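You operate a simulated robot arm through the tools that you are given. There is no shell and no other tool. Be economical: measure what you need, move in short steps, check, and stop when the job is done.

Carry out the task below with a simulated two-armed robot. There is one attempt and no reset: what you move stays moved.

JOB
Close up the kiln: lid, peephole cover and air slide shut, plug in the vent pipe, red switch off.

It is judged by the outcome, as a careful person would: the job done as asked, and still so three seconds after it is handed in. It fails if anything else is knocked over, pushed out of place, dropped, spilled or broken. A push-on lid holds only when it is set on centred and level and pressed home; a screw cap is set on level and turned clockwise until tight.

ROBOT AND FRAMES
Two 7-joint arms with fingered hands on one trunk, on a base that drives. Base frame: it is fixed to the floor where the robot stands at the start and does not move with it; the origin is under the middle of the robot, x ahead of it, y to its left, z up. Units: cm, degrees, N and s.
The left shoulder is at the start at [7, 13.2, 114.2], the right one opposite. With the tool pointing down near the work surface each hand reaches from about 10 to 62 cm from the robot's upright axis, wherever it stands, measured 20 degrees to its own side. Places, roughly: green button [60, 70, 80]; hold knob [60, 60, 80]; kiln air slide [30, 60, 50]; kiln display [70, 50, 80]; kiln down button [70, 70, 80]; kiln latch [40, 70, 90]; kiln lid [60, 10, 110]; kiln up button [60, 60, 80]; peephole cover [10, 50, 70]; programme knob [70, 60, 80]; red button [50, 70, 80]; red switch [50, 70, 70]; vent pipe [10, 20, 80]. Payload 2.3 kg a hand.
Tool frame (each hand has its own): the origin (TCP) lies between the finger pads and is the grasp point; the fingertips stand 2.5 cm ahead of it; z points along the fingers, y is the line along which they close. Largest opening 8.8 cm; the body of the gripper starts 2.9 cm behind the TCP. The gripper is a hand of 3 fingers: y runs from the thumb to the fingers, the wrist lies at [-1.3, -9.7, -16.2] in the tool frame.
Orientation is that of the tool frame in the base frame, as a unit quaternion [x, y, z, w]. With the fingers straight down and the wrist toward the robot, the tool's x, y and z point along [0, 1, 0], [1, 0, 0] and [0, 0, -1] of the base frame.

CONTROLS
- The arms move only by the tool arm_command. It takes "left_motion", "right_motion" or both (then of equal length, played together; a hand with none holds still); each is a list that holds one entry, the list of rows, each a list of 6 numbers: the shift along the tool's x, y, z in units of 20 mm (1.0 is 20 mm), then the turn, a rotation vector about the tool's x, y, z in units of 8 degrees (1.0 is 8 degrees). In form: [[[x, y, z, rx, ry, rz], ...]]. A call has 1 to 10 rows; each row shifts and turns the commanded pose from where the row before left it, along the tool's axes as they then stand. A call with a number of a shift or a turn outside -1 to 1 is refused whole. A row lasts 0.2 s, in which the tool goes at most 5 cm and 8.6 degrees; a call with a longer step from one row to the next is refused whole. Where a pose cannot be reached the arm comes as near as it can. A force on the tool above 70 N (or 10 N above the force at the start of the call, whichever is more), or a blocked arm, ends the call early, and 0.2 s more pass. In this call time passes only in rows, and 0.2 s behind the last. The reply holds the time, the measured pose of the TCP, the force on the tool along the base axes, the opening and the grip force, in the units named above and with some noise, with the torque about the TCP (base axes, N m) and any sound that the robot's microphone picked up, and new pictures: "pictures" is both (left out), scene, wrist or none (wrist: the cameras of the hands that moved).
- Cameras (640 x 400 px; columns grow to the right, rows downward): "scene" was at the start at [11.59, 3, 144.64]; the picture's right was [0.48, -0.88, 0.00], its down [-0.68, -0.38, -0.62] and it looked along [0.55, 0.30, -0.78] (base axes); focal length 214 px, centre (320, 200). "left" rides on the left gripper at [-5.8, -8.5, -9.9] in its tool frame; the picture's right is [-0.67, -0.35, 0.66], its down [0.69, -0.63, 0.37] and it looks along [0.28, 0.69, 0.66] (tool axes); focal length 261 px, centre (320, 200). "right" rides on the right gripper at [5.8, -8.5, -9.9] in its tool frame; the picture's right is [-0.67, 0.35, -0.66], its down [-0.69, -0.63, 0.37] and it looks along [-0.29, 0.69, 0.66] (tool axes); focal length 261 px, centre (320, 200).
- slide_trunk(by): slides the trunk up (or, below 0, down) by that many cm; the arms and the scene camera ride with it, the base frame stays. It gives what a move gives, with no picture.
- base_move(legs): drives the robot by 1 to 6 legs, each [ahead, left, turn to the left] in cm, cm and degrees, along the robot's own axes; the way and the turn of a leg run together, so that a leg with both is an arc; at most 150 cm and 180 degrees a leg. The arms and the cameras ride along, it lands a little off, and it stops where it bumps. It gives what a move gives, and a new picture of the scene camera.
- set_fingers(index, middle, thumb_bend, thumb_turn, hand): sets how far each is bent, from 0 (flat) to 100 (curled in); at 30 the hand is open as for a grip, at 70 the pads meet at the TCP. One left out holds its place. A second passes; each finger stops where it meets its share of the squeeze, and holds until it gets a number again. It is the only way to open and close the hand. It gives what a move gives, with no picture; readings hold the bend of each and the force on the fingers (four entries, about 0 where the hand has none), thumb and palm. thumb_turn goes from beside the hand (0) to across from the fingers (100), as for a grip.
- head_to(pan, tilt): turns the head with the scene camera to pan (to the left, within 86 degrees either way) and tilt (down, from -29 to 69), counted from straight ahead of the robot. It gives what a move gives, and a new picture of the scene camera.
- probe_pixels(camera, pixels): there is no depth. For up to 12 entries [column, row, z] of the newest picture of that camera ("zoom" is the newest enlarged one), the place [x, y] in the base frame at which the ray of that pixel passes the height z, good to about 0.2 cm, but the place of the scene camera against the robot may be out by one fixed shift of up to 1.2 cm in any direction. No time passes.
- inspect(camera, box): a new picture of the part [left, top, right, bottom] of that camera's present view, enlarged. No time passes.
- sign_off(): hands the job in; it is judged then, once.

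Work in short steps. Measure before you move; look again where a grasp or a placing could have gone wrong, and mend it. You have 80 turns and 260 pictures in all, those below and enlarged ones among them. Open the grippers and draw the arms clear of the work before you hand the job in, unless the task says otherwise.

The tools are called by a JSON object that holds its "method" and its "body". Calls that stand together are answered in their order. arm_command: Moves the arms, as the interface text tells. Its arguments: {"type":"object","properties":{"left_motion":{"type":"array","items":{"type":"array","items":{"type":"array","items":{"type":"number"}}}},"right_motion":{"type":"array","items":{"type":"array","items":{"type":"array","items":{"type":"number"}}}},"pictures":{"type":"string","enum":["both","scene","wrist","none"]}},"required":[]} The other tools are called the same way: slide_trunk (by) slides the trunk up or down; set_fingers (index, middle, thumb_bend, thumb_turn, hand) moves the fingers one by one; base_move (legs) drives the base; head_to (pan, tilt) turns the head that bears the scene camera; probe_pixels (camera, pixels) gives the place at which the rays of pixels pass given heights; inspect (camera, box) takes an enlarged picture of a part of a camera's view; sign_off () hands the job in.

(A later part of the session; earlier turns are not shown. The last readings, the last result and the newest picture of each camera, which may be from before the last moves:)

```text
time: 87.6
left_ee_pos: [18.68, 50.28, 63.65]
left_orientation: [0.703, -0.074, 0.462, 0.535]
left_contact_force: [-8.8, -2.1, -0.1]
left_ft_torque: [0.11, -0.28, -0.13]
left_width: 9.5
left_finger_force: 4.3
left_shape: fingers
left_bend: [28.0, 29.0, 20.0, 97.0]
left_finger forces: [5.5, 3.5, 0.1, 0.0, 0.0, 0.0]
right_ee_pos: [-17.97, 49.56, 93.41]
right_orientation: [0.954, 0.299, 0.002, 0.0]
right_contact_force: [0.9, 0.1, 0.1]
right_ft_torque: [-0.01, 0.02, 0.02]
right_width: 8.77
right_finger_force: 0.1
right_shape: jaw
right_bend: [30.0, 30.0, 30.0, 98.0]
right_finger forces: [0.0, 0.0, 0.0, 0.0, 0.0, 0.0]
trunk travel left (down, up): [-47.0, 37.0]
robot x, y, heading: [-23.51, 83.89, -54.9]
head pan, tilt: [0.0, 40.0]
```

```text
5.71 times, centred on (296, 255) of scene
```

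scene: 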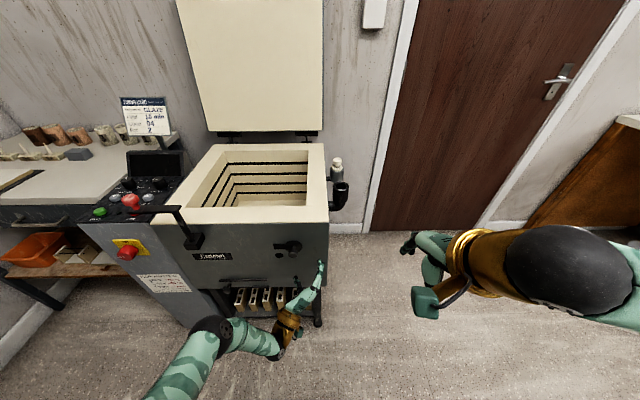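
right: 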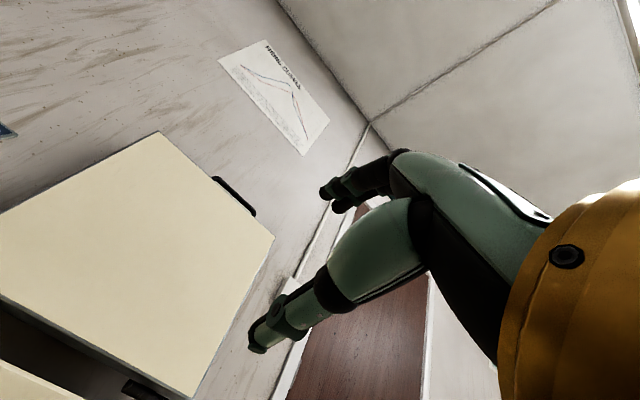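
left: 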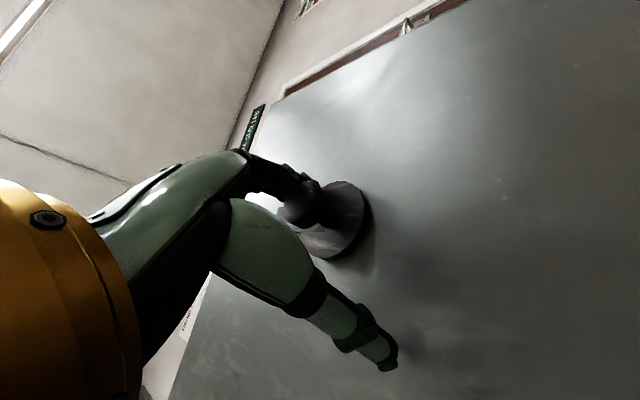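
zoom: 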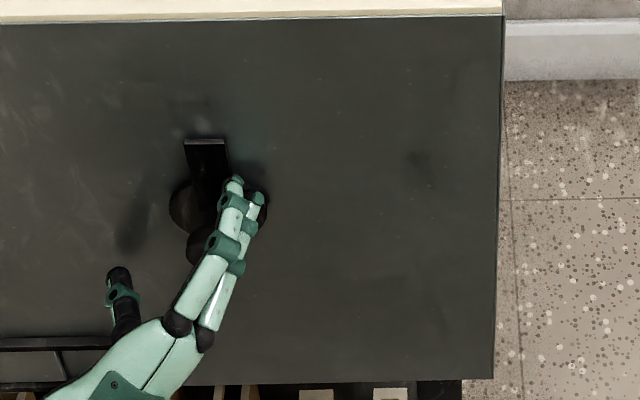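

The cover has reached its stop (8.8 N) and hangs vertical. I'll withdraw the left hand, then look up at the lid and its handle.

{"method": "arm_command", "body": {"left_motion": [[[-0.2, 0.2, 0, 0, 0, 0], [0, 0, -1, 0, 0, 0], [0, 0, -1, 0, 0, 0], [0, 0, -1, 0, 0, 0], [0, 0, -1, 0, 0, 0], [0, 0, -1, 0, 0, 0], [0, 0, -1, 0, 0, 0], [0, 0, -1, 0, 0, 0]]], "pictures": "none"}}

{"method": "inspect", "body": {"camera": "scene", "box": [240, 220, 352, 290]}}

{"method": "head_to", "body": {"pan": 0, "tilt": 10}}

```text
time: 89.4
left_ee_pos: [10.49, 61.54, 63.59]
left_orientation: [0.703, -0.071, 0.463, 0.535]
left_contact_force: [0.4, 0.9, 0.0]
left_ft_torque: [-0.02, -0.01, 0.01]
left_width: 9.17
left_finger_force: 0.2
left_shape: fingers
left_bend: [30.0, 30.0, 20.0, 97.0]
left_finger forces: [0.0, 0.1, 0.0, 0.0, 0.0, 0.1]
right_ee_pos: [-17.7, 49.66, 93.57]
right_orientation: [0.954, 0.3, 0.0, 0.0]
right_contact_force: [0.5, 0.4, -1.0]
right_ft_torque: [0.01, 0.01, 0.0]
right_width: 8.78
right_finger_force: 0.0
right_shape: jaw
right_bend: [30.0, 30.0, 30.0, 98.0]
right_finger forces: [0.1, 0.0, 0.0, 0.0, 0.0, 0.0]
trunk travel left (down, up): [-47.0, 37.0]
robot x, y, heading: [-23.26, 83.59, -54.8]
head pan, tilt: [0.0, 40.0]
```

```text
5.71 times, centred on (296, 255) of scene
```

zoom: 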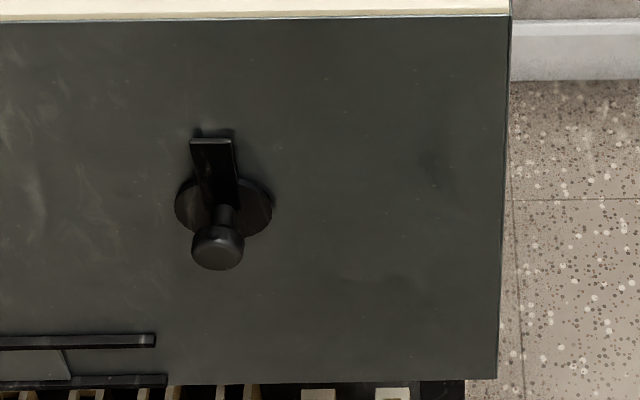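

```text
time: 90.3
left_ee_pos: [10.49, 61.45, 63.68]
left_orientation: [0.704, -0.072, 0.462, 0.535]
left_contact_force: [0.4, -0.4, 0.1]
left_ft_torque: [-0.01, 0.01, 0.03]
left_width: 9.19
left_finger_force: 0.1
left_shape: fingers
left_bend: [30.0, 30.0, 20.0, 97.0]
left_finger forces: [0.1, 0.0, 0.1, 0.0, 0.1, 0.0]
right_ee_pos: [-17.67, 49.74, 93.58]
right_orientation: [0.954, 0.3, 0.0, 0.0]
right_contact_force: [-0.4, -0.5, -1.2]
right_ft_torque: [0.0, -0.02, 0.02]
right_width: 8.79
right_finger_force: 0.0
right_shape: jaw
right_bend: [30.0, 30.0, 30.0, 98.0]
right_finger forces: [0.0, 0.0, 0.0, 0.0, 0.0, 0.0]
trunk travel left (down, up): [-47.0, 37.0]
robot x, y, heading: [-23.81, 84.05, -54.9]
head pan, tilt: [0.0, 10.0]
```

scene: 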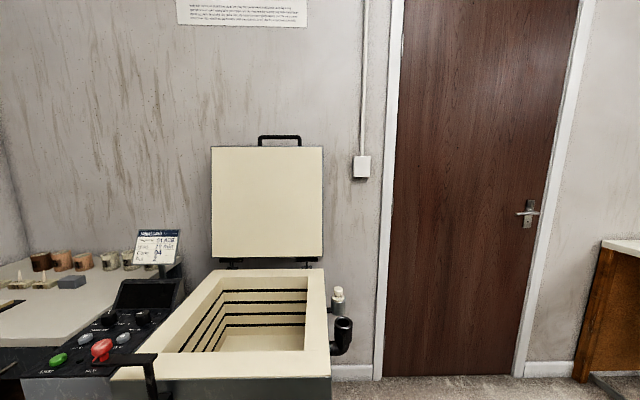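

Peephole cover is centred and vertical. For the lid, I'll work from the kiln's right side (where the robot started), gripping the near leg of the handle with the left hand. First I'll raise the trunk and check floor clearance on that side.

{"method": "slide_trunk", "body": {"by": 23}}

{"method": "base_move", "body": {"legs": [[-5, -45, 0], [0, 0, 90]]}}

{"method": "head_to", "body": {"pan": -50, "tilt": 35}}

```text
time: 92.7
left_ee_pos: [10.45, 61.54, 86.48]
left_orientation: [0.704, -0.071, 0.463, 0.534]
left_contact_force: [0.0, -0.2, -0.2]
left_ft_torque: [0.01, -0.02, 0.01]
left_width: 9.18
left_finger_force: 0.1
left_shape: fingers
left_bend: [30.0, 30.0, 20.0, 97.0]
left_finger forces: [0.0, 0.0, 0.0, 0.0, 0.0, 0.1]
right_ee_pos: [-17.64, 49.6, 116.5]
right_orientation: [0.954, 0.3, 0.001, 0.0]
right_contact_force: [-0.4, -0.4, 0.2]
right_ft_torque: [0.02, -0.03, -0.01]
right_width: 8.78
right_finger_force: 0.0
right_shape: jaw
right_bend: [30.0, 30.0, 30.0, 98.0]
right_finger forces: [0.1, 0.1, 0.0, 0.0, 0.1, 0.1]
trunk travel left (down, up): [-70.0, 14.0]
robot x, y, heading: [-23.67, 84.01, -54.9]
head pan, tilt: [0.0, 10.0]
```

```text
time: 99.3
left_ee_pos: [-41.56, 95.89, 86.67]
left_orientation: [0.545, 0.45, 0.706, 0.048]
left_contact_force: [0.0, -0.1, 0.3]
left_ft_torque: [0.01, -0.02, -0.02]
left_width: 9.17
left_finger_force: 0.0
left_shape: fingers
left_bend: [30.0, 30.0, 20.0, 97.0]
left_finger forces: [0.0, 0.0, 0.0, 0.0, 0.0, 0.1]
right_ee_pos: [-29.47, 67.93, 116.52]
right_orientation: [0.459, 0.888, -0.001, 0.0]
right_contact_force: [-0.9, -0.3, 0.1]
right_ft_torque: [0.01, 0.0, -0.03]
right_width: 8.77
right_finger_force: 0.0
right_shape: jaw
right_bend: [30.0, 30.0, 30.0, 98.0]
right_finger forces: [0.0, 0.1, 0.0, 0.0, 0.1, 0.1]
trunk travel left (down, up): [-70.0, 14.0]
robot x, y, heading: [-63.93, 61.89, 35.5]
head pan, tilt: [0.0, 10.0]
```

scene: 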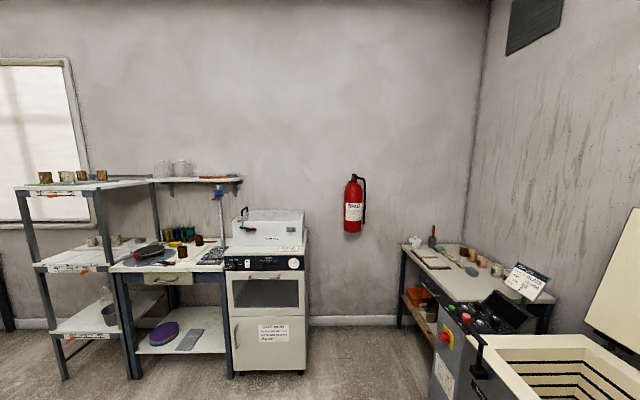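

```text
time: 100.5
left_ee_pos: [-41.57, 95.93, 86.65]
left_orientation: [0.546, 0.449, 0.706, 0.049]
left_contact_force: [-1.3, -0.8, 0.4]
left_ft_torque: [0.04, -0.01, 0.01]
left_width: 9.18
left_finger_force: 0.0
left_shape: fingers
left_bend: [30.0, 30.0, 20.0, 97.0]
left_finger forces: [0.0, 0.0, 0.0, 0.0, 0.0, 0.0]
right_ee_pos: [-29.38, 67.95, 116.49]
right_orientation: [0.458, 0.889, 0.0, 0.0]
right_contact_force: [0.5, -0.3, -0.7]
right_ft_torque: [-0.04, 0.03, -0.01]
right_width: 8.79
right_finger_force: 0.1
right_shape: jaw
right_bend: [30.0, 30.0, 30.0, 98.0]
right_finger forces: [0.0, 0.0, 0.1, 0.0, 0.0, 0.0]
trunk travel left (down, up): [-70.0, 14.0]
robot x, y, heading: [-63.95, 61.67, 35.2]
head pan, tilt: [-50.0, 35.0]
```

scene: 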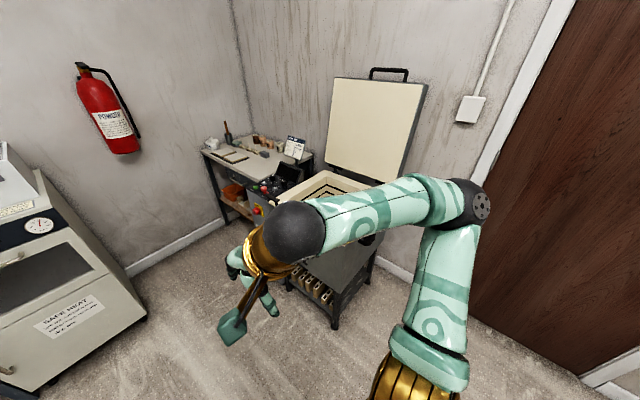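

Left hand would pass near the vent pipe, so I'll raise it 20 cm and pull it back, then drive right along the kiln's side.

{"method": "arm_command", "body": {"left_motion": [[[0.9, 0.86, -0.4, 0, 0, 0], [0.9, 0.86, -0.4, 0, 0, 0], [0.9, 0.86, -0.4, 0, 0, 0], [0.9, 0.86, -0.4, 0, 0, 0], [0.9, 0.86, -0.4, 0, 0, 0], [0.9, 0.86, -0.4, 0, 0, 0], [0.9, 0.86, -0.4, 0, 0, 0], [0.9, 0.86, -0.4, 0, 0, 0], [0.9, 0.86, 0, 0, 0, 0], [0.9, 0.86, 0, 0, 0, 0]]], "pictures": "none"}}

{"method": "base_move", "body": {"legs": [[-4, -50, 0], [0, -45, 0]]}}

{"method": "head_to", "body": {"pan": -15, "tilt": 10}}

```text
time: 102.7
left_ee_pos: [-45.03, 94.99, 106.91]
left_orientation: [0.546, 0.449, 0.706, 0.049]
left_contact_force: [-0.3, -0.3, -0.6]
left_ft_torque: [-0.02, 0.0, 0.0]
left_width: 9.16
left_finger_force: 0.0
left_shape: fingers
left_bend: [30.0, 30.0, 20.0, 97.0]
left_finger forces: [0.1, 0.0, 0.1, 0.0, 0.1, 0.0]
left hand out of reach, approached as far as the arm can: row 8, 9, 10
right_ee_pos: [-29.5, 67.82, 116.59]
right_orientation: [0.459, 0.889, 0.0, 0.0]
right_contact_force: [-0.4, 0.2, -0.2]
right_ft_torque: [0.04, 0.01, 0.01]
right_width: 8.78
right_finger_force: 0.0
right_shape: jaw
right_bend: [30.0, 30.0, 30.0, 98.0]
right_finger forces: [0.1, 0.0, 0.0, 0.0, 0.0, 0.0]
trunk travel left (down, up): [-70.0, 14.0]
robot x, y, heading: [-63.41, 62.23, 35.3]
head pan, tilt: [-50.0, 35.0]
```

```text
time: 108.1
left_ee_pos: [5.96, 19.83, 102.2]
left_orientation: [0.601, 0.43, 0.672, -0.038]
left_contact_force: [-0.5, -0.3, 1.4]
left_ft_torque: [-0.05, 0.03, 0.03]
left_width: 9.21
left_finger_force: 0.1
left_shape: fingers
left_bend: [30.0, 30.0, 20.0, 97.0]
left_finger forces: [0.0, 0.0, 0.0, 0.0, 0.0, 0.0]
right_ee_pos: [31.8, -2.24, 109.2]
right_orientation: [0.446, 0.893, -0.046, -0.037]
right_contact_force: [-0.4, -0.4, -0.2]
right_ft_torque: [-0.04, -0.01, 0.0]
right_width: 8.75
right_finger_force: 0.1
right_shape: jaw
right_bend: [30.0, 30.0, 30.0, 98.0]
right_finger forces: [0.0, 0.0, 0.0, 0.0, 0.1, 0.0]
trunk travel left (down, up): [-70.0, 14.0]
robot x, y, heading: [-9.27, -10.98, 46.8]
head pan, tilt: [-50.0, 35.0]
stopped in leg 2: the robot was blocked; the commanded pose is now the measured one
```

scene: 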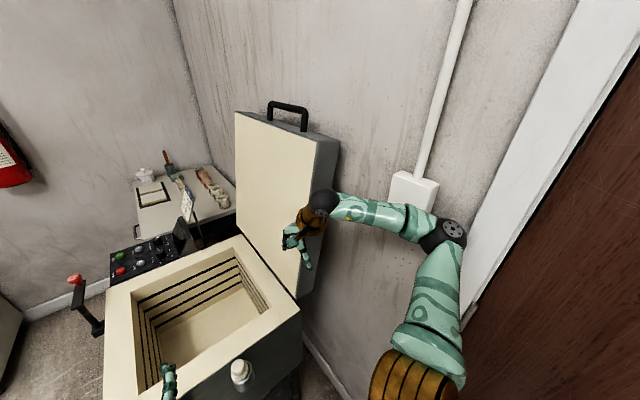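

```text
time: 109.1
left_ee_pos: [5.66, 19.87, 102.79]
left_orientation: [0.594, 0.438, 0.674, -0.037]
left_contact_force: [-0.2, -0.3, 0.7]
left_ft_torque: [0.0, -0.01, -0.02]
left_width: 9.14
left_finger_force: 0.2
left_shape: fingers
left_bend: [30.0, 30.0, 20.0, 97.0]
left_finger forces: [0.1, 0.1, 0.0, 0.0, 0.0, 0.1]
right_ee_pos: [31.58, -2.31, 110.19]
right_orientation: [0.437, 0.898, -0.042, -0.029]
right_contact_force: [-0.1, -0.4, -0.4]
right_ft_torque: [0.0, 0.03, 0.05]
right_width: 8.78
right_finger_force: 0.1
right_shape: jaw
right_bend: [30.0, 30.0, 30.0, 98.0]
right_finger forces: [0.1, 0.0, 0.0, 0.0, 0.0, 0.1]
trunk travel left (down, up): [-70.0, 14.0]
robot x, y, heading: [-9.22, -11.31, 46.8]
head pan, tilt: [-15.0, 10.0]
```

scene: 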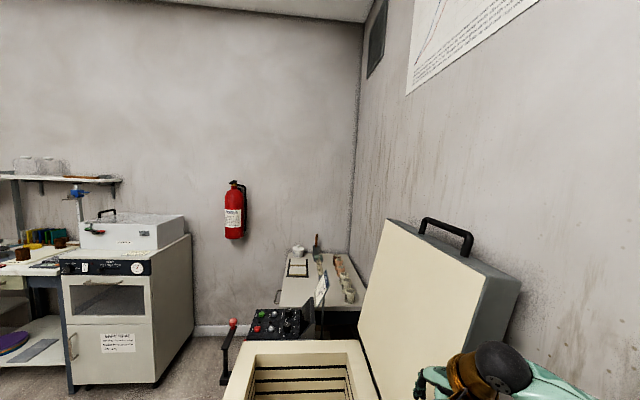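

The right elbow met the wall. I'll move left 10 cm, square up to heading 35°, and check.

{"method": "base_move", "body": {"legs": [[-2, 12, 0], [0, 0, -11.5]]}}

{"method": "head_to", "body": {"pan": -25, "tilt": 20}}

```text
time: 109.8
left_ee_pos: [13.1, 14.89, 102.69]
left_orientation: [0.633, 0.409, 0.657, -0.012]
left_contact_force: [-0.7, 0.0, 1.0]
left_ft_torque: [0.01, 0.02, -0.01]
left_width: 9.2
left_finger_force: 0.0
left_shape: fingers
left_bend: [30.0, 30.0, 20.0, 97.0]
left_finger forces: [0.1, 0.0, 0.0, 0.0, 0.0, 0.1]
right_ee_pos: [34.98, -2.2, 103.41]
right_orientation: [0.43, 0.895, -0.054, -0.101]
right_contact_force: [-22.3, -6.4, 20.5]
right_ft_torque: [0.53, -2.64, -0.65]
right_width: 8.76
right_finger_force: 0.0
right_shape: jaw
right_bend: [30.0, 30.0, 30.0, 98.0]
right_finger forces: [0.0, 0.0, 0.0, 0.1, 0.0, 8.6]
trunk travel left (down, up): [-70.0, 14.0]
robot x, y, heading: [-9.79, -10.39, 48.3]
head pan, tilt: [-15.0, 10.0]
stopped in leg 1: the robot was blocked; the commanded pose is now the measured one
```

scene: 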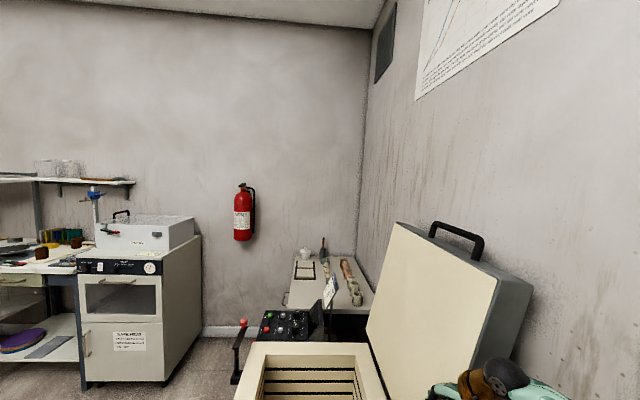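

```text
time: 110.5
left_ee_pos: [12.88, 14.84, 102.57]
left_orientation: [0.633, 0.41, 0.656, -0.014]
left_contact_force: [0.5, -0.4, 0.1]
left_ft_torque: [-0.02, 0.03, 0.01]
left_width: 9.22
left_finger_force: 0.1
left_shape: fingers
left_bend: [30.0, 30.0, 20.0, 97.0]
left_finger forces: [0.0, 0.0, 0.1, 0.0, 0.0, 0.1]
right_ee_pos: [34.97, -2.14, 103.27]
right_orientation: [0.427, 0.897, -0.056, -0.101]
right_contact_force: [-19.4, 12.1, 4.4]
right_ft_torque: [-1.3, -1.92, -0.12]
right_width: 8.76
right_finger_force: 0.0
right_shape: jaw
right_bend: [30.0, 30.0, 30.0, 98.0]
right_finger forces: [0.0, 0.0, 0.0, 0.0, 0.0, 6.9]
trunk travel left (down, up): [-70.0, 14.0]
robot x, y, heading: [-9.71, -10.99, 48.3]
head pan, tilt: [-25.0, 20.0]
```

scene: 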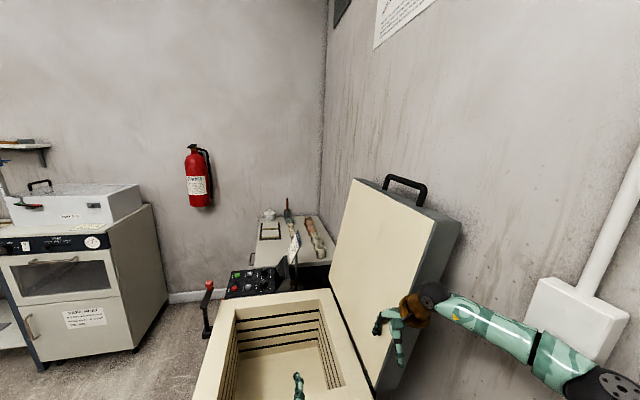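

The right hand is pressing the lid face and its forearm is by the wall box. I'll back straight up to free it.

{"method": "base_move", "body": {"legs": [[-15, 0, 0]]}}

```text
time: 111.2
left_ee_pos: [20.75, 11.86, 98.52]
left_orientation: [0.704, 0.461, 0.54, 0.023]
left_contact_force: [-0.6, -1.6, 0.2]
left_ft_torque: [0.03, 0.0, 0.05]
left_width: 9.18
left_finger_force: 0.0
left_shape: fingers
left_bend: [30.0, 30.0, 20.0, 97.0]
left_finger forces: [0.1, 0.0, 0.0, 0.0, 0.0, 0.0]
right_ee_pos: [40.39, 11.45, 100.09]
right_orientation: [0.331, 0.935, -0.026, -0.123]
right_contact_force: [2.9, -3.6, 0.4]
right_ft_torque: [0.26, 0.27, 0.09]
right_width: 8.79
right_finger_force: 0.0
right_shape: jaw
right_bend: [30.0, 30.0, 30.0, 98.0]
right_finger forces: [0.0, 0.0, 0.0, 0.0, 0.0, 0.0]
trunk travel left (down, up): [-70.0, 14.0]
robot x, y, heading: [-9.67, -6.31, 55.6]
head pan, tilt: [-25.0, 20.0]
stopped in leg 1: the robot was blocked; the commanded pose is now the measured one
```

scene: 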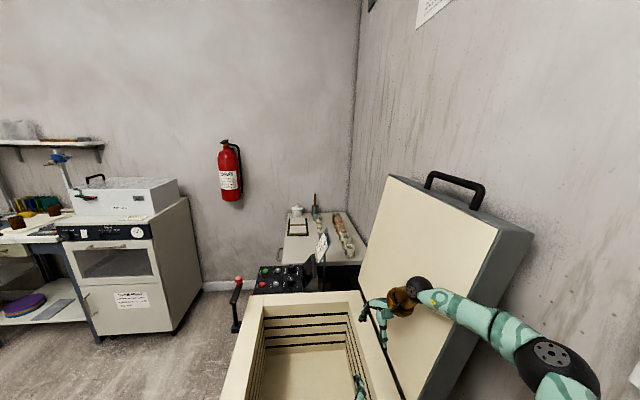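

Still blocked; something near the robot's rear-right. I'll look right and down.

{"method": "head_to", "body": {"pan": -86, "tilt": 40}}

{"method": "head_to", "body": {"pan": 60, "tilt": 60}}

```text
time: 112.6
left_ee_pos: [18.9, 21.06, 99.31]
left_orientation: [0.651, 0.487, 0.582, -0.026]
left_contact_force: [-0.1, -1.0, -0.4]
left_ft_torque: [0.0, 0.01, -0.04]
left_width: 9.17
left_finger_force: 0.0
left_shape: fingers
left_bend: [30.0, 30.0, 20.0, 97.0]
left_finger forces: [0.0, 0.0, 0.1, 0.0, 0.0, 0.1]
right_ee_pos: [40.59, 14.45, 98.34]
right_orientation: [0.326, 0.935, -0.068, -0.121]
right_contact_force: [0.3, -0.8, -0.5]
right_ft_torque: [0.04, -0.02, -0.01]
right_width: 8.78
right_finger_force: 0.0
right_shape: jaw
right_bend: [30.0, 30.0, 30.0, 98.0]
right_finger forces: [0.0, 0.0, 0.0, 0.0, 0.0, 0.1]
trunk travel left (down, up): [-70.0, 14.0]
robot x, y, heading: [-10.33, -4.76, 58.9]
head pan, tilt: [-85.9, 40.0]
```

scene: 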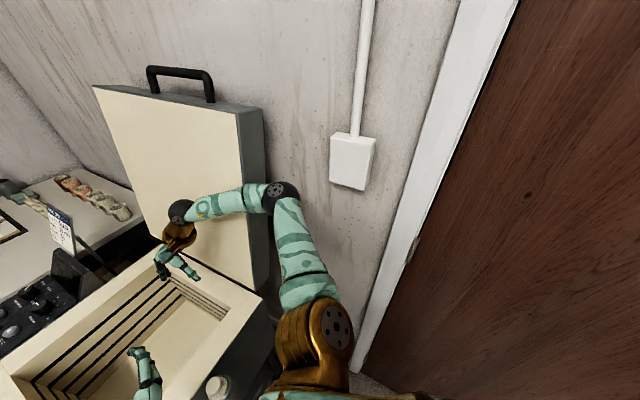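

```text
time: 114.9
left_ee_pos: [18.75, 20.86, 99.45]
left_orientation: [0.65, 0.487, 0.583, -0.028]
left_contact_force: [0.5, 0.4, 0.4]
left_ft_torque: [0.02, -0.01, 0.03]
left_width: 9.19
left_finger_force: 0.1
left_shape: fingers
left_bend: [30.0, 30.0, 20.0, 97.0]
left_finger forces: [0.0, 0.0, 0.0, 0.0, 0.1, 0.1]
right_ee_pos: [40.42, 14.33, 98.42]
right_orientation: [0.325, 0.936, -0.067, -0.121]
right_contact_force: [0.6, -0.4, 0.0]
right_ft_torque: [0.04, 0.04, -0.01]
right_width: 8.8
right_finger_force: 0.0
right_shape: jaw
right_bend: [30.0, 30.0, 30.0, 98.0]
right_finger forces: [0.0, 0.0, 0.0, 0.0, 0.0, 0.0]
trunk travel left (down, up): [-70.0, 14.0]
robot x, y, heading: [-9.7, -4.76, 58.4]
head pan, tilt: [60.0, 60.0]
```

scene: 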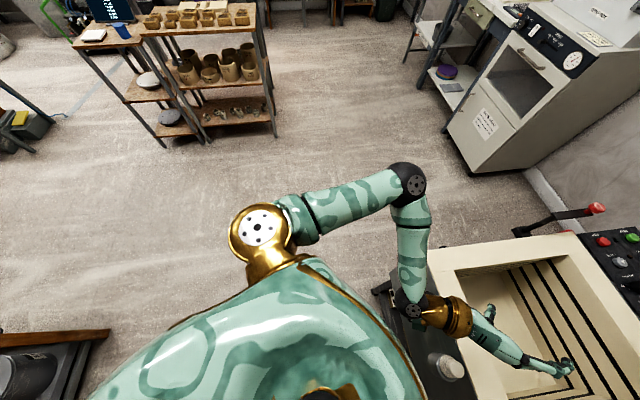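

I'll locate the bench behind and check the vent/plug area under the left forearm.

{"method": "probe_pixels", "body": {"camera": "scene", "pixels": [[108, 333, 40], [108, 333, 70], [100, 370, 0], [450, 366, 86], [398, 300, 80], [275, 135, 0]]}}

{"method": "inspect", "body": {"camera": "scene", "box": [360, 250, 520, 400]}}

{"method": "inspect", "body": {"camera": "scene", "box": [0, 280, 192, 400]}}

```text
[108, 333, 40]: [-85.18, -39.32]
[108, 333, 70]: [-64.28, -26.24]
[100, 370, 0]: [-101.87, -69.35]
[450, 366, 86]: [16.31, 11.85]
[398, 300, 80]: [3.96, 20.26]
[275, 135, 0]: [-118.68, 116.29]
```

```text
2.67 times, centred on (440, 325) of scene
```

zoom: 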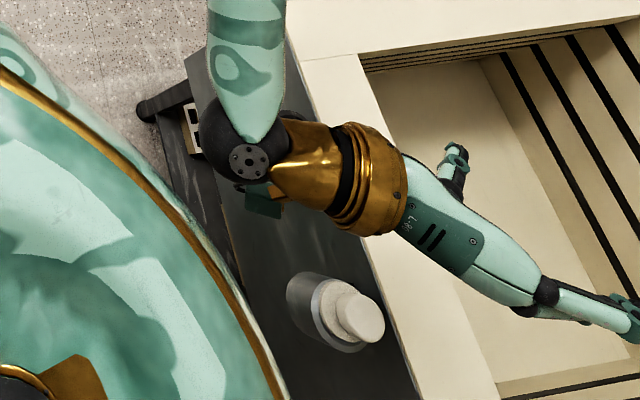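

```text
3.33 times, centred on (96, 340) of scene
```

zoom: 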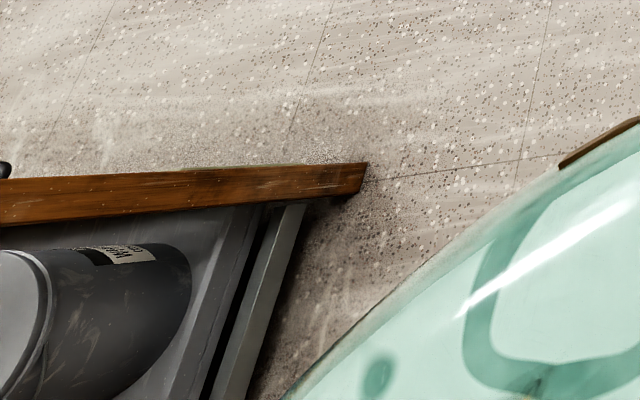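

Contacts are now free. I'll drive directly away from the kiln side (−u direction), parallel to the wall.

{"method": "base_move", "body": {"legs": [[-8, 4.5, 0]]}}

{"method": "head_to", "body": {"pan": -30, "tilt": 45}}

```text
time: 116.0
left_ee_pos: [13.24, 10.88, 99.17]
left_orientation: [0.675, 0.454, 0.581, -0.005]
left_contact_force: [0.9, -0.9, 1.0]
left_ft_torque: [0.02, -0.04, 0.03]
left_width: 9.19
left_finger_force: 0.0
left_shape: fingers
left_bend: [30.0, 30.0, 20.0, 97.0]
left_finger forces: [0.0, 0.0, 0.0, 0.0, 0.0, 0.0]
right_ee_pos: [34.02, 2.41, 97.78]
right_orientation: [0.368, 0.918, -0.061, -0.132]
right_contact_force: [-14.0, 19.8, 1.3]
right_ft_torque: [-2.25, -1.48, -0.39]
right_width: 8.79
right_finger_force: 0.1
right_shape: jaw
right_bend: [30.0, 30.0, 30.0, 98.0]
right_finger forces: [0.0, 0.0, 0.1, 0.1, 0.0, 0.1]
trunk travel left (down, up): [-70.0, 14.0]
robot x, y, heading: [-19.06, -11.75, 53.5]
head pan, tilt: [60.0, 60.0]
```

scene: 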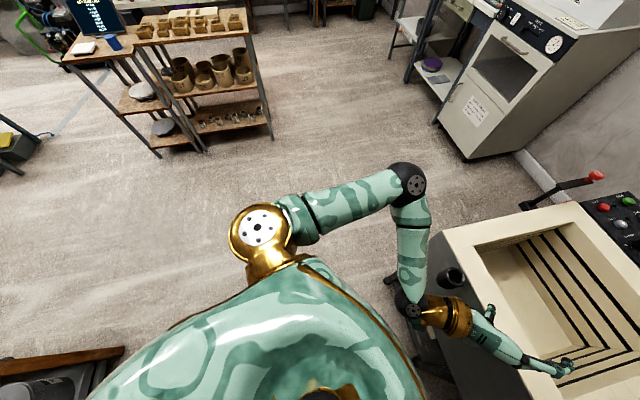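

```text
time: 117.6
left_ee_pos: [13.21, 10.9, 99.2]
left_orientation: [0.677, 0.453, 0.58, -0.005]
left_contact_force: [-0.2, 0.1, -0.1]
left_ft_torque: [-0.03, 0.02, -0.04]
left_width: 9.18
left_finger_force: 0.0
left_shape: fingers
left_bend: [30.0, 30.0, 20.0, 97.0]
left_finger forces: [0.0, 0.1, 0.0, 0.0, 0.1, 0.0]
right_ee_pos: [34.03, 2.43, 97.76]
right_orientation: [0.367, 0.919, -0.06, -0.131]
right_contact_force: [-11.0, 14.2, 4.0]
right_ft_torque: [-1.73, -1.22, -0.36]
right_width: 8.82
right_finger_force: 0.1
right_shape: jaw
right_bend: [30.0, 30.0, 30.0, 98.0]
right_finger forces: [0.1, 0.0, 0.1, 0.0, 0.0, 0.1]
trunk travel left (down, up): [-70.0, 14.0]
robot x, y, heading: [-19.03, -11.63, 53.6]
head pan, tilt: [-30.0, 45.0]
```

scene: 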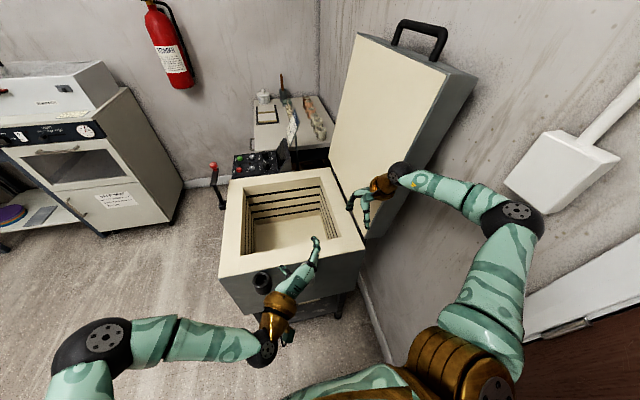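

Freed partly. Continue away from the kiln and slightly off the wall.

{"method": "base_move", "body": {"legs": [[-6.3, 6.3, 0]]}}

```text
time: 118.7
left_ee_pos: [5.14, 8.89, 99.08]
left_orientation: [0.678, 0.452, 0.58, -0.008]
left_contact_force: [0.1, 0.2, 1.1]
left_ft_torque: [0.0, 0.0, 0.02]
left_width: 9.16
left_finger_force: 0.0
left_shape: fingers
left_bend: [30.0, 30.0, 20.0, 97.0]
left_finger forces: [0.0, 0.0, 0.0, 0.0, 0.0, 0.1]
right_ee_pos: [25.96, 0.66, 97.47]
right_orientation: [0.366, 0.919, -0.059, -0.136]
right_contact_force: [-0.1, -0.5, -1.1]
right_ft_torque: [0.01, 0.02, 0.07]
right_width: 8.81
right_finger_force: 0.1
right_shape: jaw
right_bend: [30.0, 30.0, 30.0, 98.0]
right_finger forces: [0.1, 0.0, 0.1, 0.1, 0.0, 0.0]
trunk travel left (down, up): [-70.0, 14.0]
robot x, y, heading: [-28.23, -13.09, 53.4]
head pan, tilt: [-30.0, 45.0]
```

scene: 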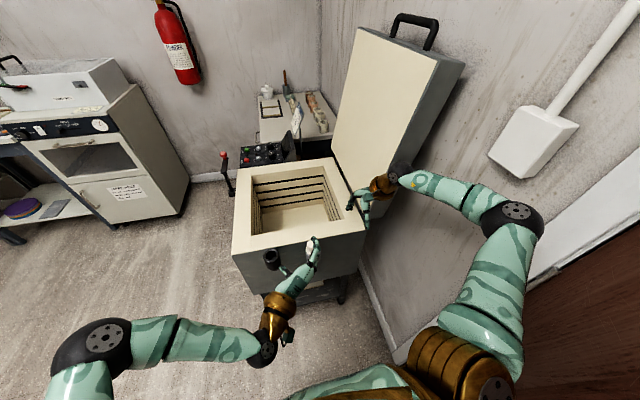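

Both arms are free now, and from here the plug is well placed for the right hand (51 cm, 24° to the right). I'll clear the left hand and level/raise the right hand.

{"method": "arm_command", "body": {"left_motion": [[[1, 0, -1, 0, 0, 0], [1, 0, -1, 0, 0, 0], [1, 0, -1, 0, 0, 0], [1, -0.5, -1, 0, 0, 0], [1, -0.5, -1, 0, 0, 0], [0, -1, -1, 0, 0, 0]]], "right_motion": [[[0, 0, -0.7, 0, 0, 0], [0, 0, -0.7, 0, 0, 0], [0, 0, -0.7, -0.75, -0.75, 0], [0, 0, -0.7, -0.75, -0.75, 0], [0, 0, 0, 0, 0, 0], [0, 0, 0, 0, 0, 0]]], "pictures": "both"}}

```text
time: 120.1
left_ee_pos: [-3.67, 12.5, 107.84]
left_orientation: [0.677, 0.452, 0.58, -0.008]
left_contact_force: [0.9, 0.2, 0.2]
left_ft_torque: [0.0, 0.02, 0.02]
left_width: 9.19
left_finger_force: 0.0
left_shape: fingers
left_bend: [30.0, 30.0, 20.0, 97.0]
left_finger forces: [0.0, 0.0, 0.0, 0.0, 0.0, 0.1]
left hand out of reach, approached as far as the arm can: row 5, 6
right_ee_pos: [27.12, 0.68, 103.03]
right_orientation: [0.371, 0.929, -0.001, 0.001]
right_contact_force: [-0.2, -0.3, -0.4]
right_ft_torque: [-0.02, 0.02, -0.02]
right_width: 8.82
right_finger_force: 0.2
right_shape: jaw
right_bend: [30.0, 30.0, 30.0, 98.0]
right_finger forces: [0.0, 0.0, 0.1, 0.0, 0.0, 0.0]
trunk travel left (down, up): [-70.0, 14.0]
robot x, y, heading: [-27.72, -12.99, 53.4]
head pan, tilt: [-30.0, 45.0]
```

scene: 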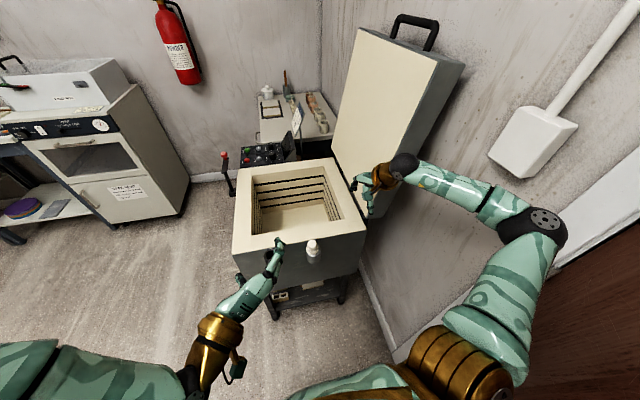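
right: 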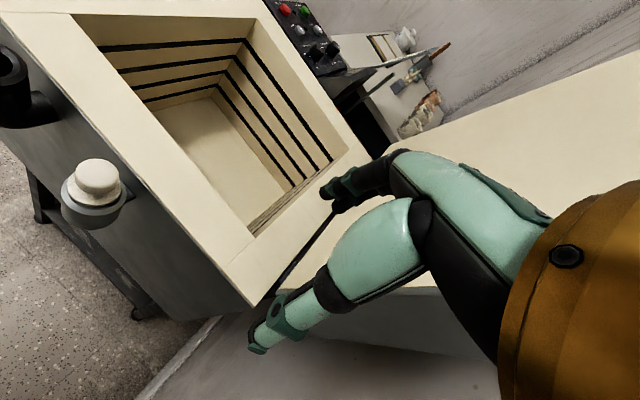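
left: 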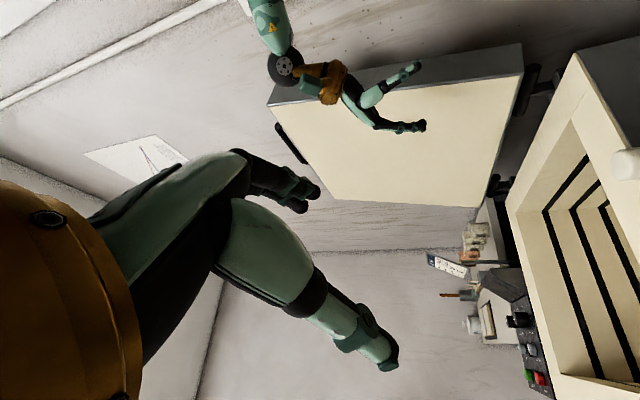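

The right camera sees the plug at (97,178) and the pipe. I'll triangulate with the scene camera.

{"method": "probe_pixels", "body": {"camera": "right", "pixels": [[97, 176, 82], [97, 176, 85], [97, 176, 88], [97, 176, 91], [245, 308, 79], [2, 60, 79], [264, 12, 79]]}}

{"method": "probe_pixels", "body": {"camera": "scene", "pixels": [[312, 244, 82], [312, 244, 85], [312, 244, 88], [312, 244, 91]]}}

{"method": "inspect", "body": {"camera": "right", "box": [0, 20, 192, 240]}}

```text
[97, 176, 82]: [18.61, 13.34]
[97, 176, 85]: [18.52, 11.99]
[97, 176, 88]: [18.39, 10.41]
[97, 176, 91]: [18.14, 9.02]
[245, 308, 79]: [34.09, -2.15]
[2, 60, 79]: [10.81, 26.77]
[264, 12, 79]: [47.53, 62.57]
```

```text
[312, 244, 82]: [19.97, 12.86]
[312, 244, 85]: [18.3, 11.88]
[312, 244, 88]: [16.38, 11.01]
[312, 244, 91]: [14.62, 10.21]
```

```text
1.82 times, centred on (96, 130) of right
```

zoom: 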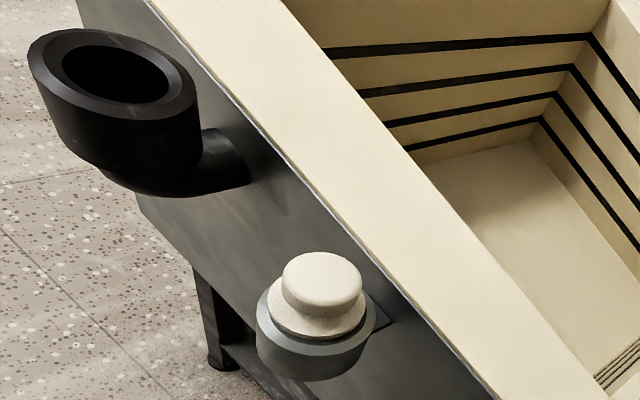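

Plug knob top ≈(18.4,12.0,85). I'll move the right hand above it, staying at z≈95.

{"method": "probe_pixels", "body": {"camera": "zoom", "pixels": [[115, 76, 78], [115, 76, 80], [115, 76, 82], [320, 275, 85], [322, 320, 82]]}}

{"method": "arm_command", "body": {"right_motion": [[[0.88, 0.14, 0.5, 0, 0, 0], [0.88, 0.14, 0.5, 0, 0, 0], [0.88, 0.14, 0.5, 0, 0, 0], [0.88, 0.14, 0.5, 0, 0, 0], [0.88, 0.14, 0.5, 0, 0, 0], [0.88, 0.14, 0.5, 0, 0, 0], [0.88, 0.14, 0.5, 0, 0, 0], [0.88, 0.14, 0.5, 0, 0, 0]]], "pictures": "both"}}

```text
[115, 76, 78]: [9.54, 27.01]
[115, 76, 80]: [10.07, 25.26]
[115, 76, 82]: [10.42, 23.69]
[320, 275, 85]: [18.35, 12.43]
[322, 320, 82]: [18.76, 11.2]
```

```text
time: 121.9
left_ee_pos: [-3.57, 12.52, 107.93]
left_orientation: [0.677, 0.452, 0.581, -0.007]
left_contact_force: [0.0, -0.1, 0.4]
left_ft_torque: [0.0, 0.01, 0.03]
left_width: 9.19
left_finger_force: 0.2
left_shape: fingers
left_bend: [30.0, 30.0, 20.0, 97.0]
left_finger forces: [0.1, 0.0, 0.0, 0.0, 0.0, 0.0]
right_ee_pos: [18.63, 12.16, 94.91]
right_orientation: [0.371, 0.929, -0.002, 0.001]
right_contact_force: [-0.2, 0.0, 0.0]
right_ft_torque: [0.01, 0.02, -0.02]
right_width: 8.8
right_finger_force: 0.1
right_shape: jaw
right_bend: [30.0, 30.0, 30.0, 98.0]
right_finger forces: [0.0, 0.0, 0.0, 0.0, 0.0, 0.1]
trunk travel left (down, up): [-70.0, 14.0]
robot x, y, heading: [-27.87, -13.19, 53.4]
head pan, tilt: [-30.0, 45.0]
```

scene: 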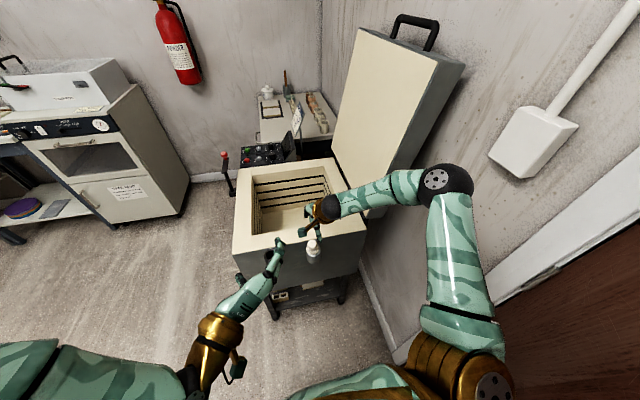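
right: 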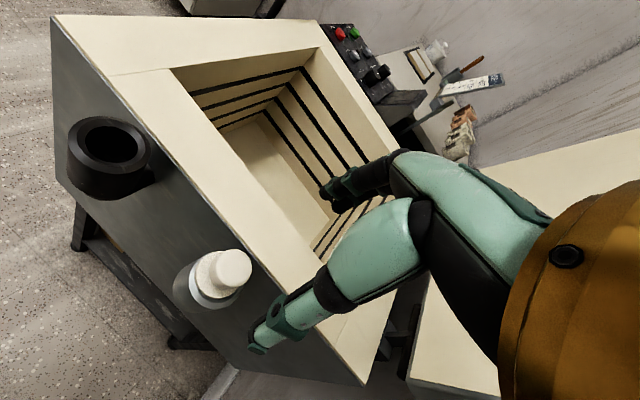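

Aligned to within a cm. I'll triangulate the pipe opening (107,147) and then descend partially with a 0.6 cm x correction.

{"method": "probe_pixels", "body": {"camera": "right", "pixels": [[108, 147, 76], [108, 147, 78], [108, 147, 80], [108, 147, 82], [230, 268, 85], [230, 268, 84], [213, 277, 82]]}}

{"method": "arm_command", "body": {"right_motion": [[[0.3, 0, 0.6, 0, 0, 0], [0, 0, 0.9, 0, 0, 0], [0, 0, 0.9, 0, 0, 0]]], "pictures": "wrist"}}

```text
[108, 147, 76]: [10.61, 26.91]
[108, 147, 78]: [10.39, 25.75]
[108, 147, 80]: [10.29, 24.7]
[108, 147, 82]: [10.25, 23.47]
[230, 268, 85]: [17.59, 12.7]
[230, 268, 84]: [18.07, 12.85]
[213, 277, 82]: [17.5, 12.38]
```

```text
time: 122.7
left_ee_pos: [-3.61, 12.53, 107.74]
left_orientation: [0.676, 0.453, 0.581, -0.007]
left_contact_force: [0.1, 0.2, 0.2]
left_ft_torque: [0.0, 0.01, -0.02]
left_width: 9.17
left_finger_force: 0.1
left_shape: fingers
left_bend: [30.0, 30.0, 20.0, 97.0]
left_finger forces: [0.0, 0.0, 0.0, 0.0, 0.0, 0.0]
right_ee_pos: [18.14, 12.47, 90.0]
right_orientation: [0.37, 0.929, 0.0, 0.0]
right_contact_force: [0.1, -0.5, -0.1]
right_ft_torque: [-0.02, 0.01, 0.03]
right_width: 8.8
right_finger_force: 0.0
right_shape: jaw
right_bend: [30.0, 30.0, 30.0, 98.0]
right_finger forces: [0.0, 0.1, 0.1, 0.0, 0.1, 0.0]
trunk travel left (down, up): [-70.0, 14.0]
robot x, y, heading: [-27.97, -13.2, 53.1]
head pan, tilt: [-30.0, 45.0]
```

right: 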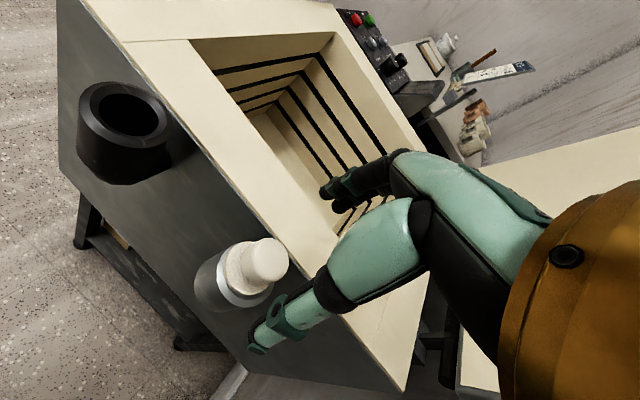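

Knob is within ~0.3 cm of the axis and its top is ~5.5 cm below the TCP. I'll descend 4.8 cm.

{"method": "arm_command", "body": {"right_motion": [[[0.1, 0, 0.8, 0, 0, 0], [0, 0, 0.8, 0, 0, 0], [0, 0, 0.8, 0, 0, 0]]], "pictures": "wrist"}}

{"method": "inspect", "body": {"camera": "scene", "box": [270, 200, 366, 260]}}

```text
time: 123.5
left_ee_pos: [-3.69, 12.45, 107.79]
left_orientation: [0.677, 0.452, 0.581, -0.008]
left_contact_force: [-0.3, 0.0, -0.7]
left_ft_torque: [-0.05, 0.01, 0.0]
left_width: 9.18
left_finger_force: 0.1
left_shape: fingers
left_bend: [30.0, 30.0, 20.0, 97.0]
left_finger forces: [0.0, 0.1, 0.0, 0.0, 0.1, 0.1]
right_ee_pos: [17.86, 12.28, 85.38]
right_orientation: [0.371, 0.929, -0.001, 0.001]
right_contact_force: [0.4, -1.5, 0.2]
right_ft_torque: [-0.02, 0.01, -0.01]
right_width: 8.81
right_finger_force: 0.1
right_shape: jaw
right_bend: [30.0, 30.0, 30.0, 98.0]
right_finger forces: [0.0, 0.0, 0.0, 0.0, 0.0, 0.0]
trunk travel left (down, up): [-70.0, 14.0]
robot x, y, heading: [-27.87, -12.71, 53.4]
head pan, tilt: [-30.0, 45.0]
```

right: 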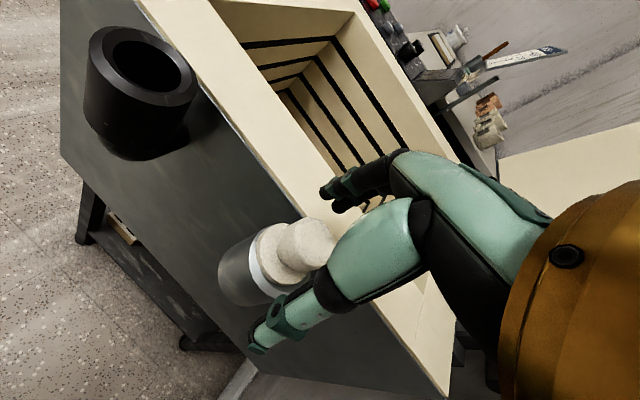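

```text
6.67 times, centred on (318, 230) of scene
```

zoom: 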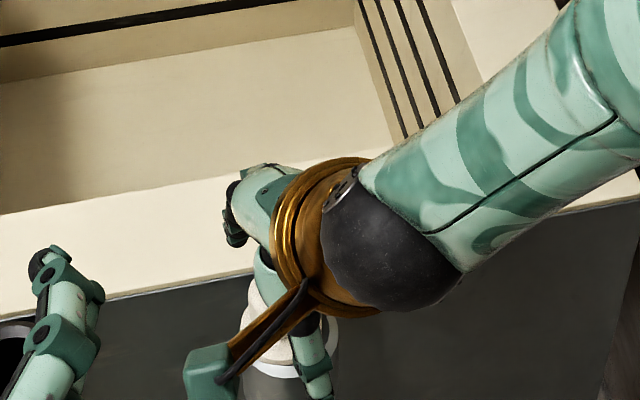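

The knob sits between the pads about 1 cm below the TCP. Close to grip.

{"method": "arm_command", "body": {"right_motion": [[[0, 0, 0.2, 0, 0, 0]]], "pictures": "none"}}

{"method": "set_fingers", "body": {"hand": "right", "index": 72, "middle": 72, "thumb_bend": 72, "thumb_turn": 100}}

{"method": "inspect", "body": {"camera": "right", "box": [180, 130, 440, 390]}}

```text
time: 123.9
left_ee_pos: [-3.64, 12.33, 107.87]
left_orientation: [0.677, 0.452, 0.581, -0.008]
left_contact_force: [0.8, 1.8, 0.1]
left_ft_torque: [-0.01, -0.03, 0.0]
left_width: 9.19
left_finger_force: 0.0
left_shape: fingers
left_bend: [30.0, 30.0, 20.0, 97.0]
left_finger forces: [0.0, 0.0, 0.0, 0.0, 0.0, 0.0]
right_ee_pos: [17.87, 12.43, 85.01]
right_orientation: [0.37, 0.929, -0.002, 0.001]
right_contact_force: [0.6, -0.6, 0.3]
right_ft_torque: [0.0, -0.01, 0.0]
right_width: 8.83
right_finger_force: 0.1
right_shape: jaw
right_bend: [30.0, 30.0, 30.0, 98.0]
right_finger forces: [0.0, 0.0, 0.0, 0.0, 0.1, 0.0]
trunk travel left (down, up): [-70.0, 14.0]
robot x, y, heading: [-27.93, -13.05, 53.3]
head pan, tilt: [-30.0, 45.0]
```

```text
time: 124.9
left_ee_pos: [-3.46, 12.5, 107.87]
left_orientation: [0.676, 0.453, 0.581, -0.006]
left_contact_force: [0.2, -0.2, -1.4]
left_ft_torque: [-0.02, 0.01, 0.0]
left_width: 9.15
left_finger_force: 0.1
left_shape: fingers
left_bend: [30.0, 30.0, 20.0, 97.0]
left_finger forces: [0.0, 0.1, 0.0, 0.0, 0.0, 0.0]
right_ee_pos: [18.01, 12.52, 84.99]
right_orientation: [0.371, 0.929, 0.0, 0.0]
right_contact_force: [6.9, 4.7, 6.5]
right_ft_torque: [0.14, -0.22, 0.01]
right_width: 2.14
right_finger_force: 16.0
right_shape: fingers
right_bend: [59.0, 61.0, 59.0, 100.0]
right_finger forces: [9.0, 11.6, 0.0, 0.0, 11.4, 0.0]
trunk travel left (down, up): [-70.0, 14.0]
robot x, y, heading: [-27.51, -13.24, 53.6]
head pan, tilt: [-30.0, 45.0]
```

```text
1.54 times, centred on (310, 260) of right
```

zoom: 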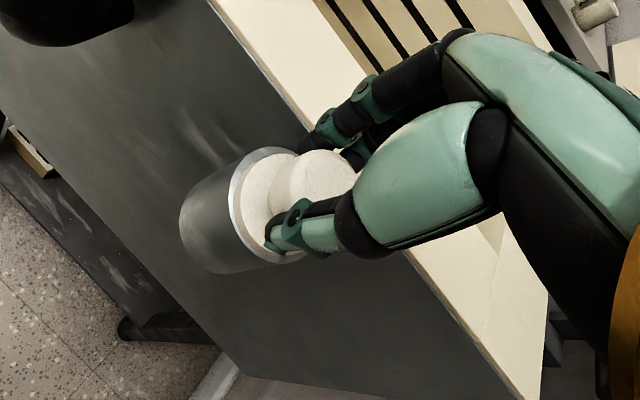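

Gripped firmly. Lift 8 cm straight up.

{"method": "arm_command", "body": {"right_motion": [[[0, 0, -0.5, 0, 0, 0], [0, 0, -0.7, 0, 0, 0], [0, 0, -0.9, 0, 0, 0], [0, 0, -0.9, 0, 0, 0], [0, 0, -1, 0, 0, 0]]], "pictures": "both"}}

```text
time: 126.1
left_ee_pos: [-3.75, 12.37, 107.88]
left_orientation: [0.677, 0.453, 0.58, -0.008]
left_contact_force: [0.8, -0.4, 0.2]
left_ft_torque: [-0.04, -0.01, 0.03]
left_width: 9.17
left_finger_force: 0.1
left_shape: fingers
left_bend: [30.0, 30.0, 20.0, 97.0]
left_finger forces: [0.0, 0.0, 0.0, 0.0, 0.1, 0.0]
right_ee_pos: [17.98, 12.39, 93.04]
right_orientation: [0.37, 0.929, -0.002, 0.001]
right_contact_force: [0.8, 1.1, -0.3]
right_ft_torque: [0.01, -0.02, -0.02]
right_width: 2.12
right_finger_force: 14.2
right_shape: fingers
right_bend: [60.0, 62.0, 59.0, 100.0]
right_finger forces: [6.6, 7.9, 0.0, 0.0, 13.7, 0.0]
trunk travel left (down, up): [-70.0, 14.0]
robot x, y, heading: [-28.01, -13.23, 53.6]
head pan, tilt: [-30.0, 45.0]
```

scene: 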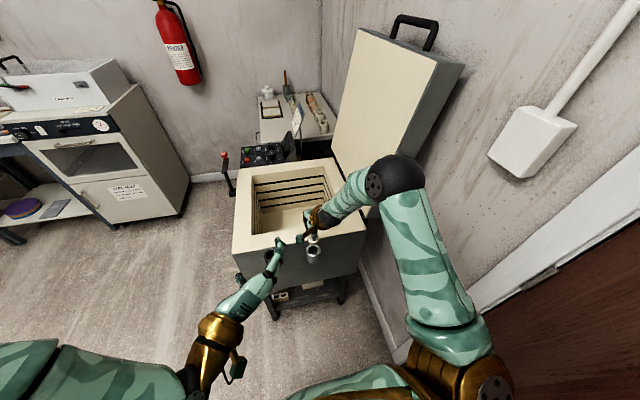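
right: 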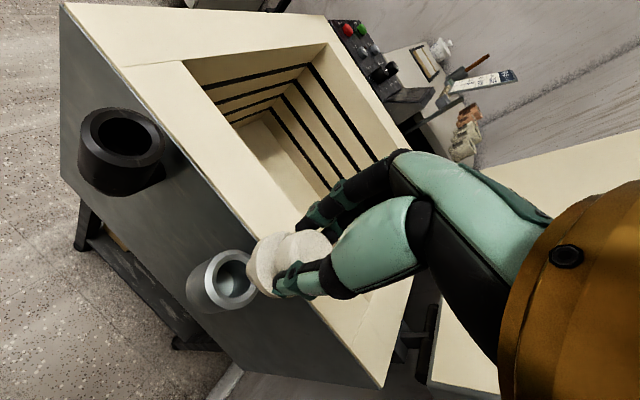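

Plug is out of its holder. I need the left hand out of the way (it's near the pipe), and the pipe mouth measured again.

{"method": "probe_pixels", "body": {"camera": "right", "pixels": [[122, 138, 79], [122, 138, 80], [122, 138, 81], [231, 275, 80], [231, 275, 81], [231, 275, 82], [122, 138, 77]]}}

{"method": "arm_command", "body": {"left_motion": [[[0.6, -1, 0, 0, 0, 0], [0.6, -1, 0, 0, 0, 0], [0.6, -1, 0, 0, 0, 0], [0.6, -1, 0, 0, 0, 0], [0.6, -1, 0, 0, 0, 0], [0.6, -1, 0, 0, 0, 0], [0.6, -1, 0, 0, 0, 0]]], "pictures": "scene"}}

{"method": "inspect", "body": {"camera": "right", "box": [60, 80, 380, 320]}}

```text
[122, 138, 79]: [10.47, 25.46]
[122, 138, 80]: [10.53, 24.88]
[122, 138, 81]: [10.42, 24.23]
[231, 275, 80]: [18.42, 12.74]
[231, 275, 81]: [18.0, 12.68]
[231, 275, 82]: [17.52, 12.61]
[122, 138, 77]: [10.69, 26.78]
```

```text
time: 127.7
left_ee_pos: [-12.98, 26.13, 107.35]
left_orientation: [0.677, 0.452, 0.58, -0.007]
left_contact_force: [-0.3, -0.1, 0.2]
left_ft_torque: [0.02, -0.01, -0.01]
left_width: 9.21
left_finger_force: 0.0
left_shape: fingers
left_bend: [30.0, 30.0, 20.0, 97.0]
left_finger forces: [0.1, 0.0, 0.1, 0.0, 0.1, 0.1]
left hand out of reach, approached as far as the arm can: row 2
right_ee_pos: [18.02, 12.42, 92.97]
right_orientation: [0.371, 0.929, -0.002, 0.002]
right_contact_force: [-0.1, -0.8, -1.0]
right_ft_torque: [-0.01, 0.0, 0.04]
right_width: 2.13
right_finger_force: 14.0
right_shape: fingers
right_bend: [60.0, 62.0, 59.0, 100.0]
right_finger forces: [6.6, 8.0, 0.1, 0.0, 13.8, 0.0]
trunk travel left (down, up): [-70.0, 14.0]
robot x, y, heading: [-27.68, -13.17, 53.3]
head pan, tilt: [-30.0, 45.0]
```

scene: 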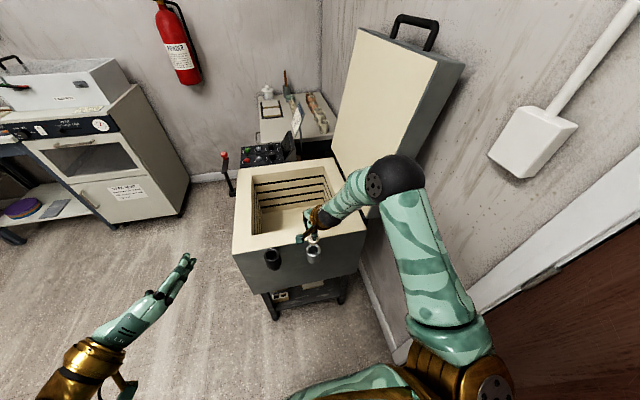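

```text
1.67 times, centred on (220, 200) of right
```

zoom: 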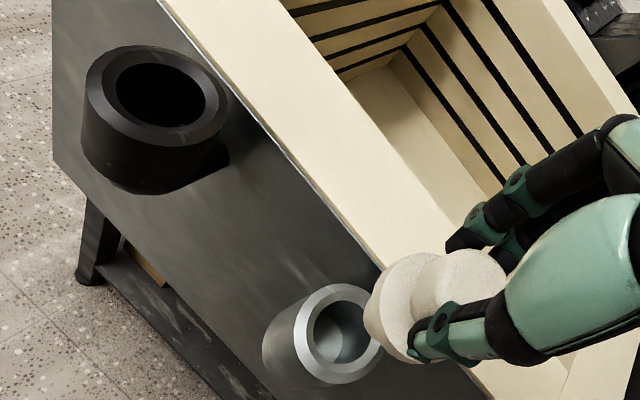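

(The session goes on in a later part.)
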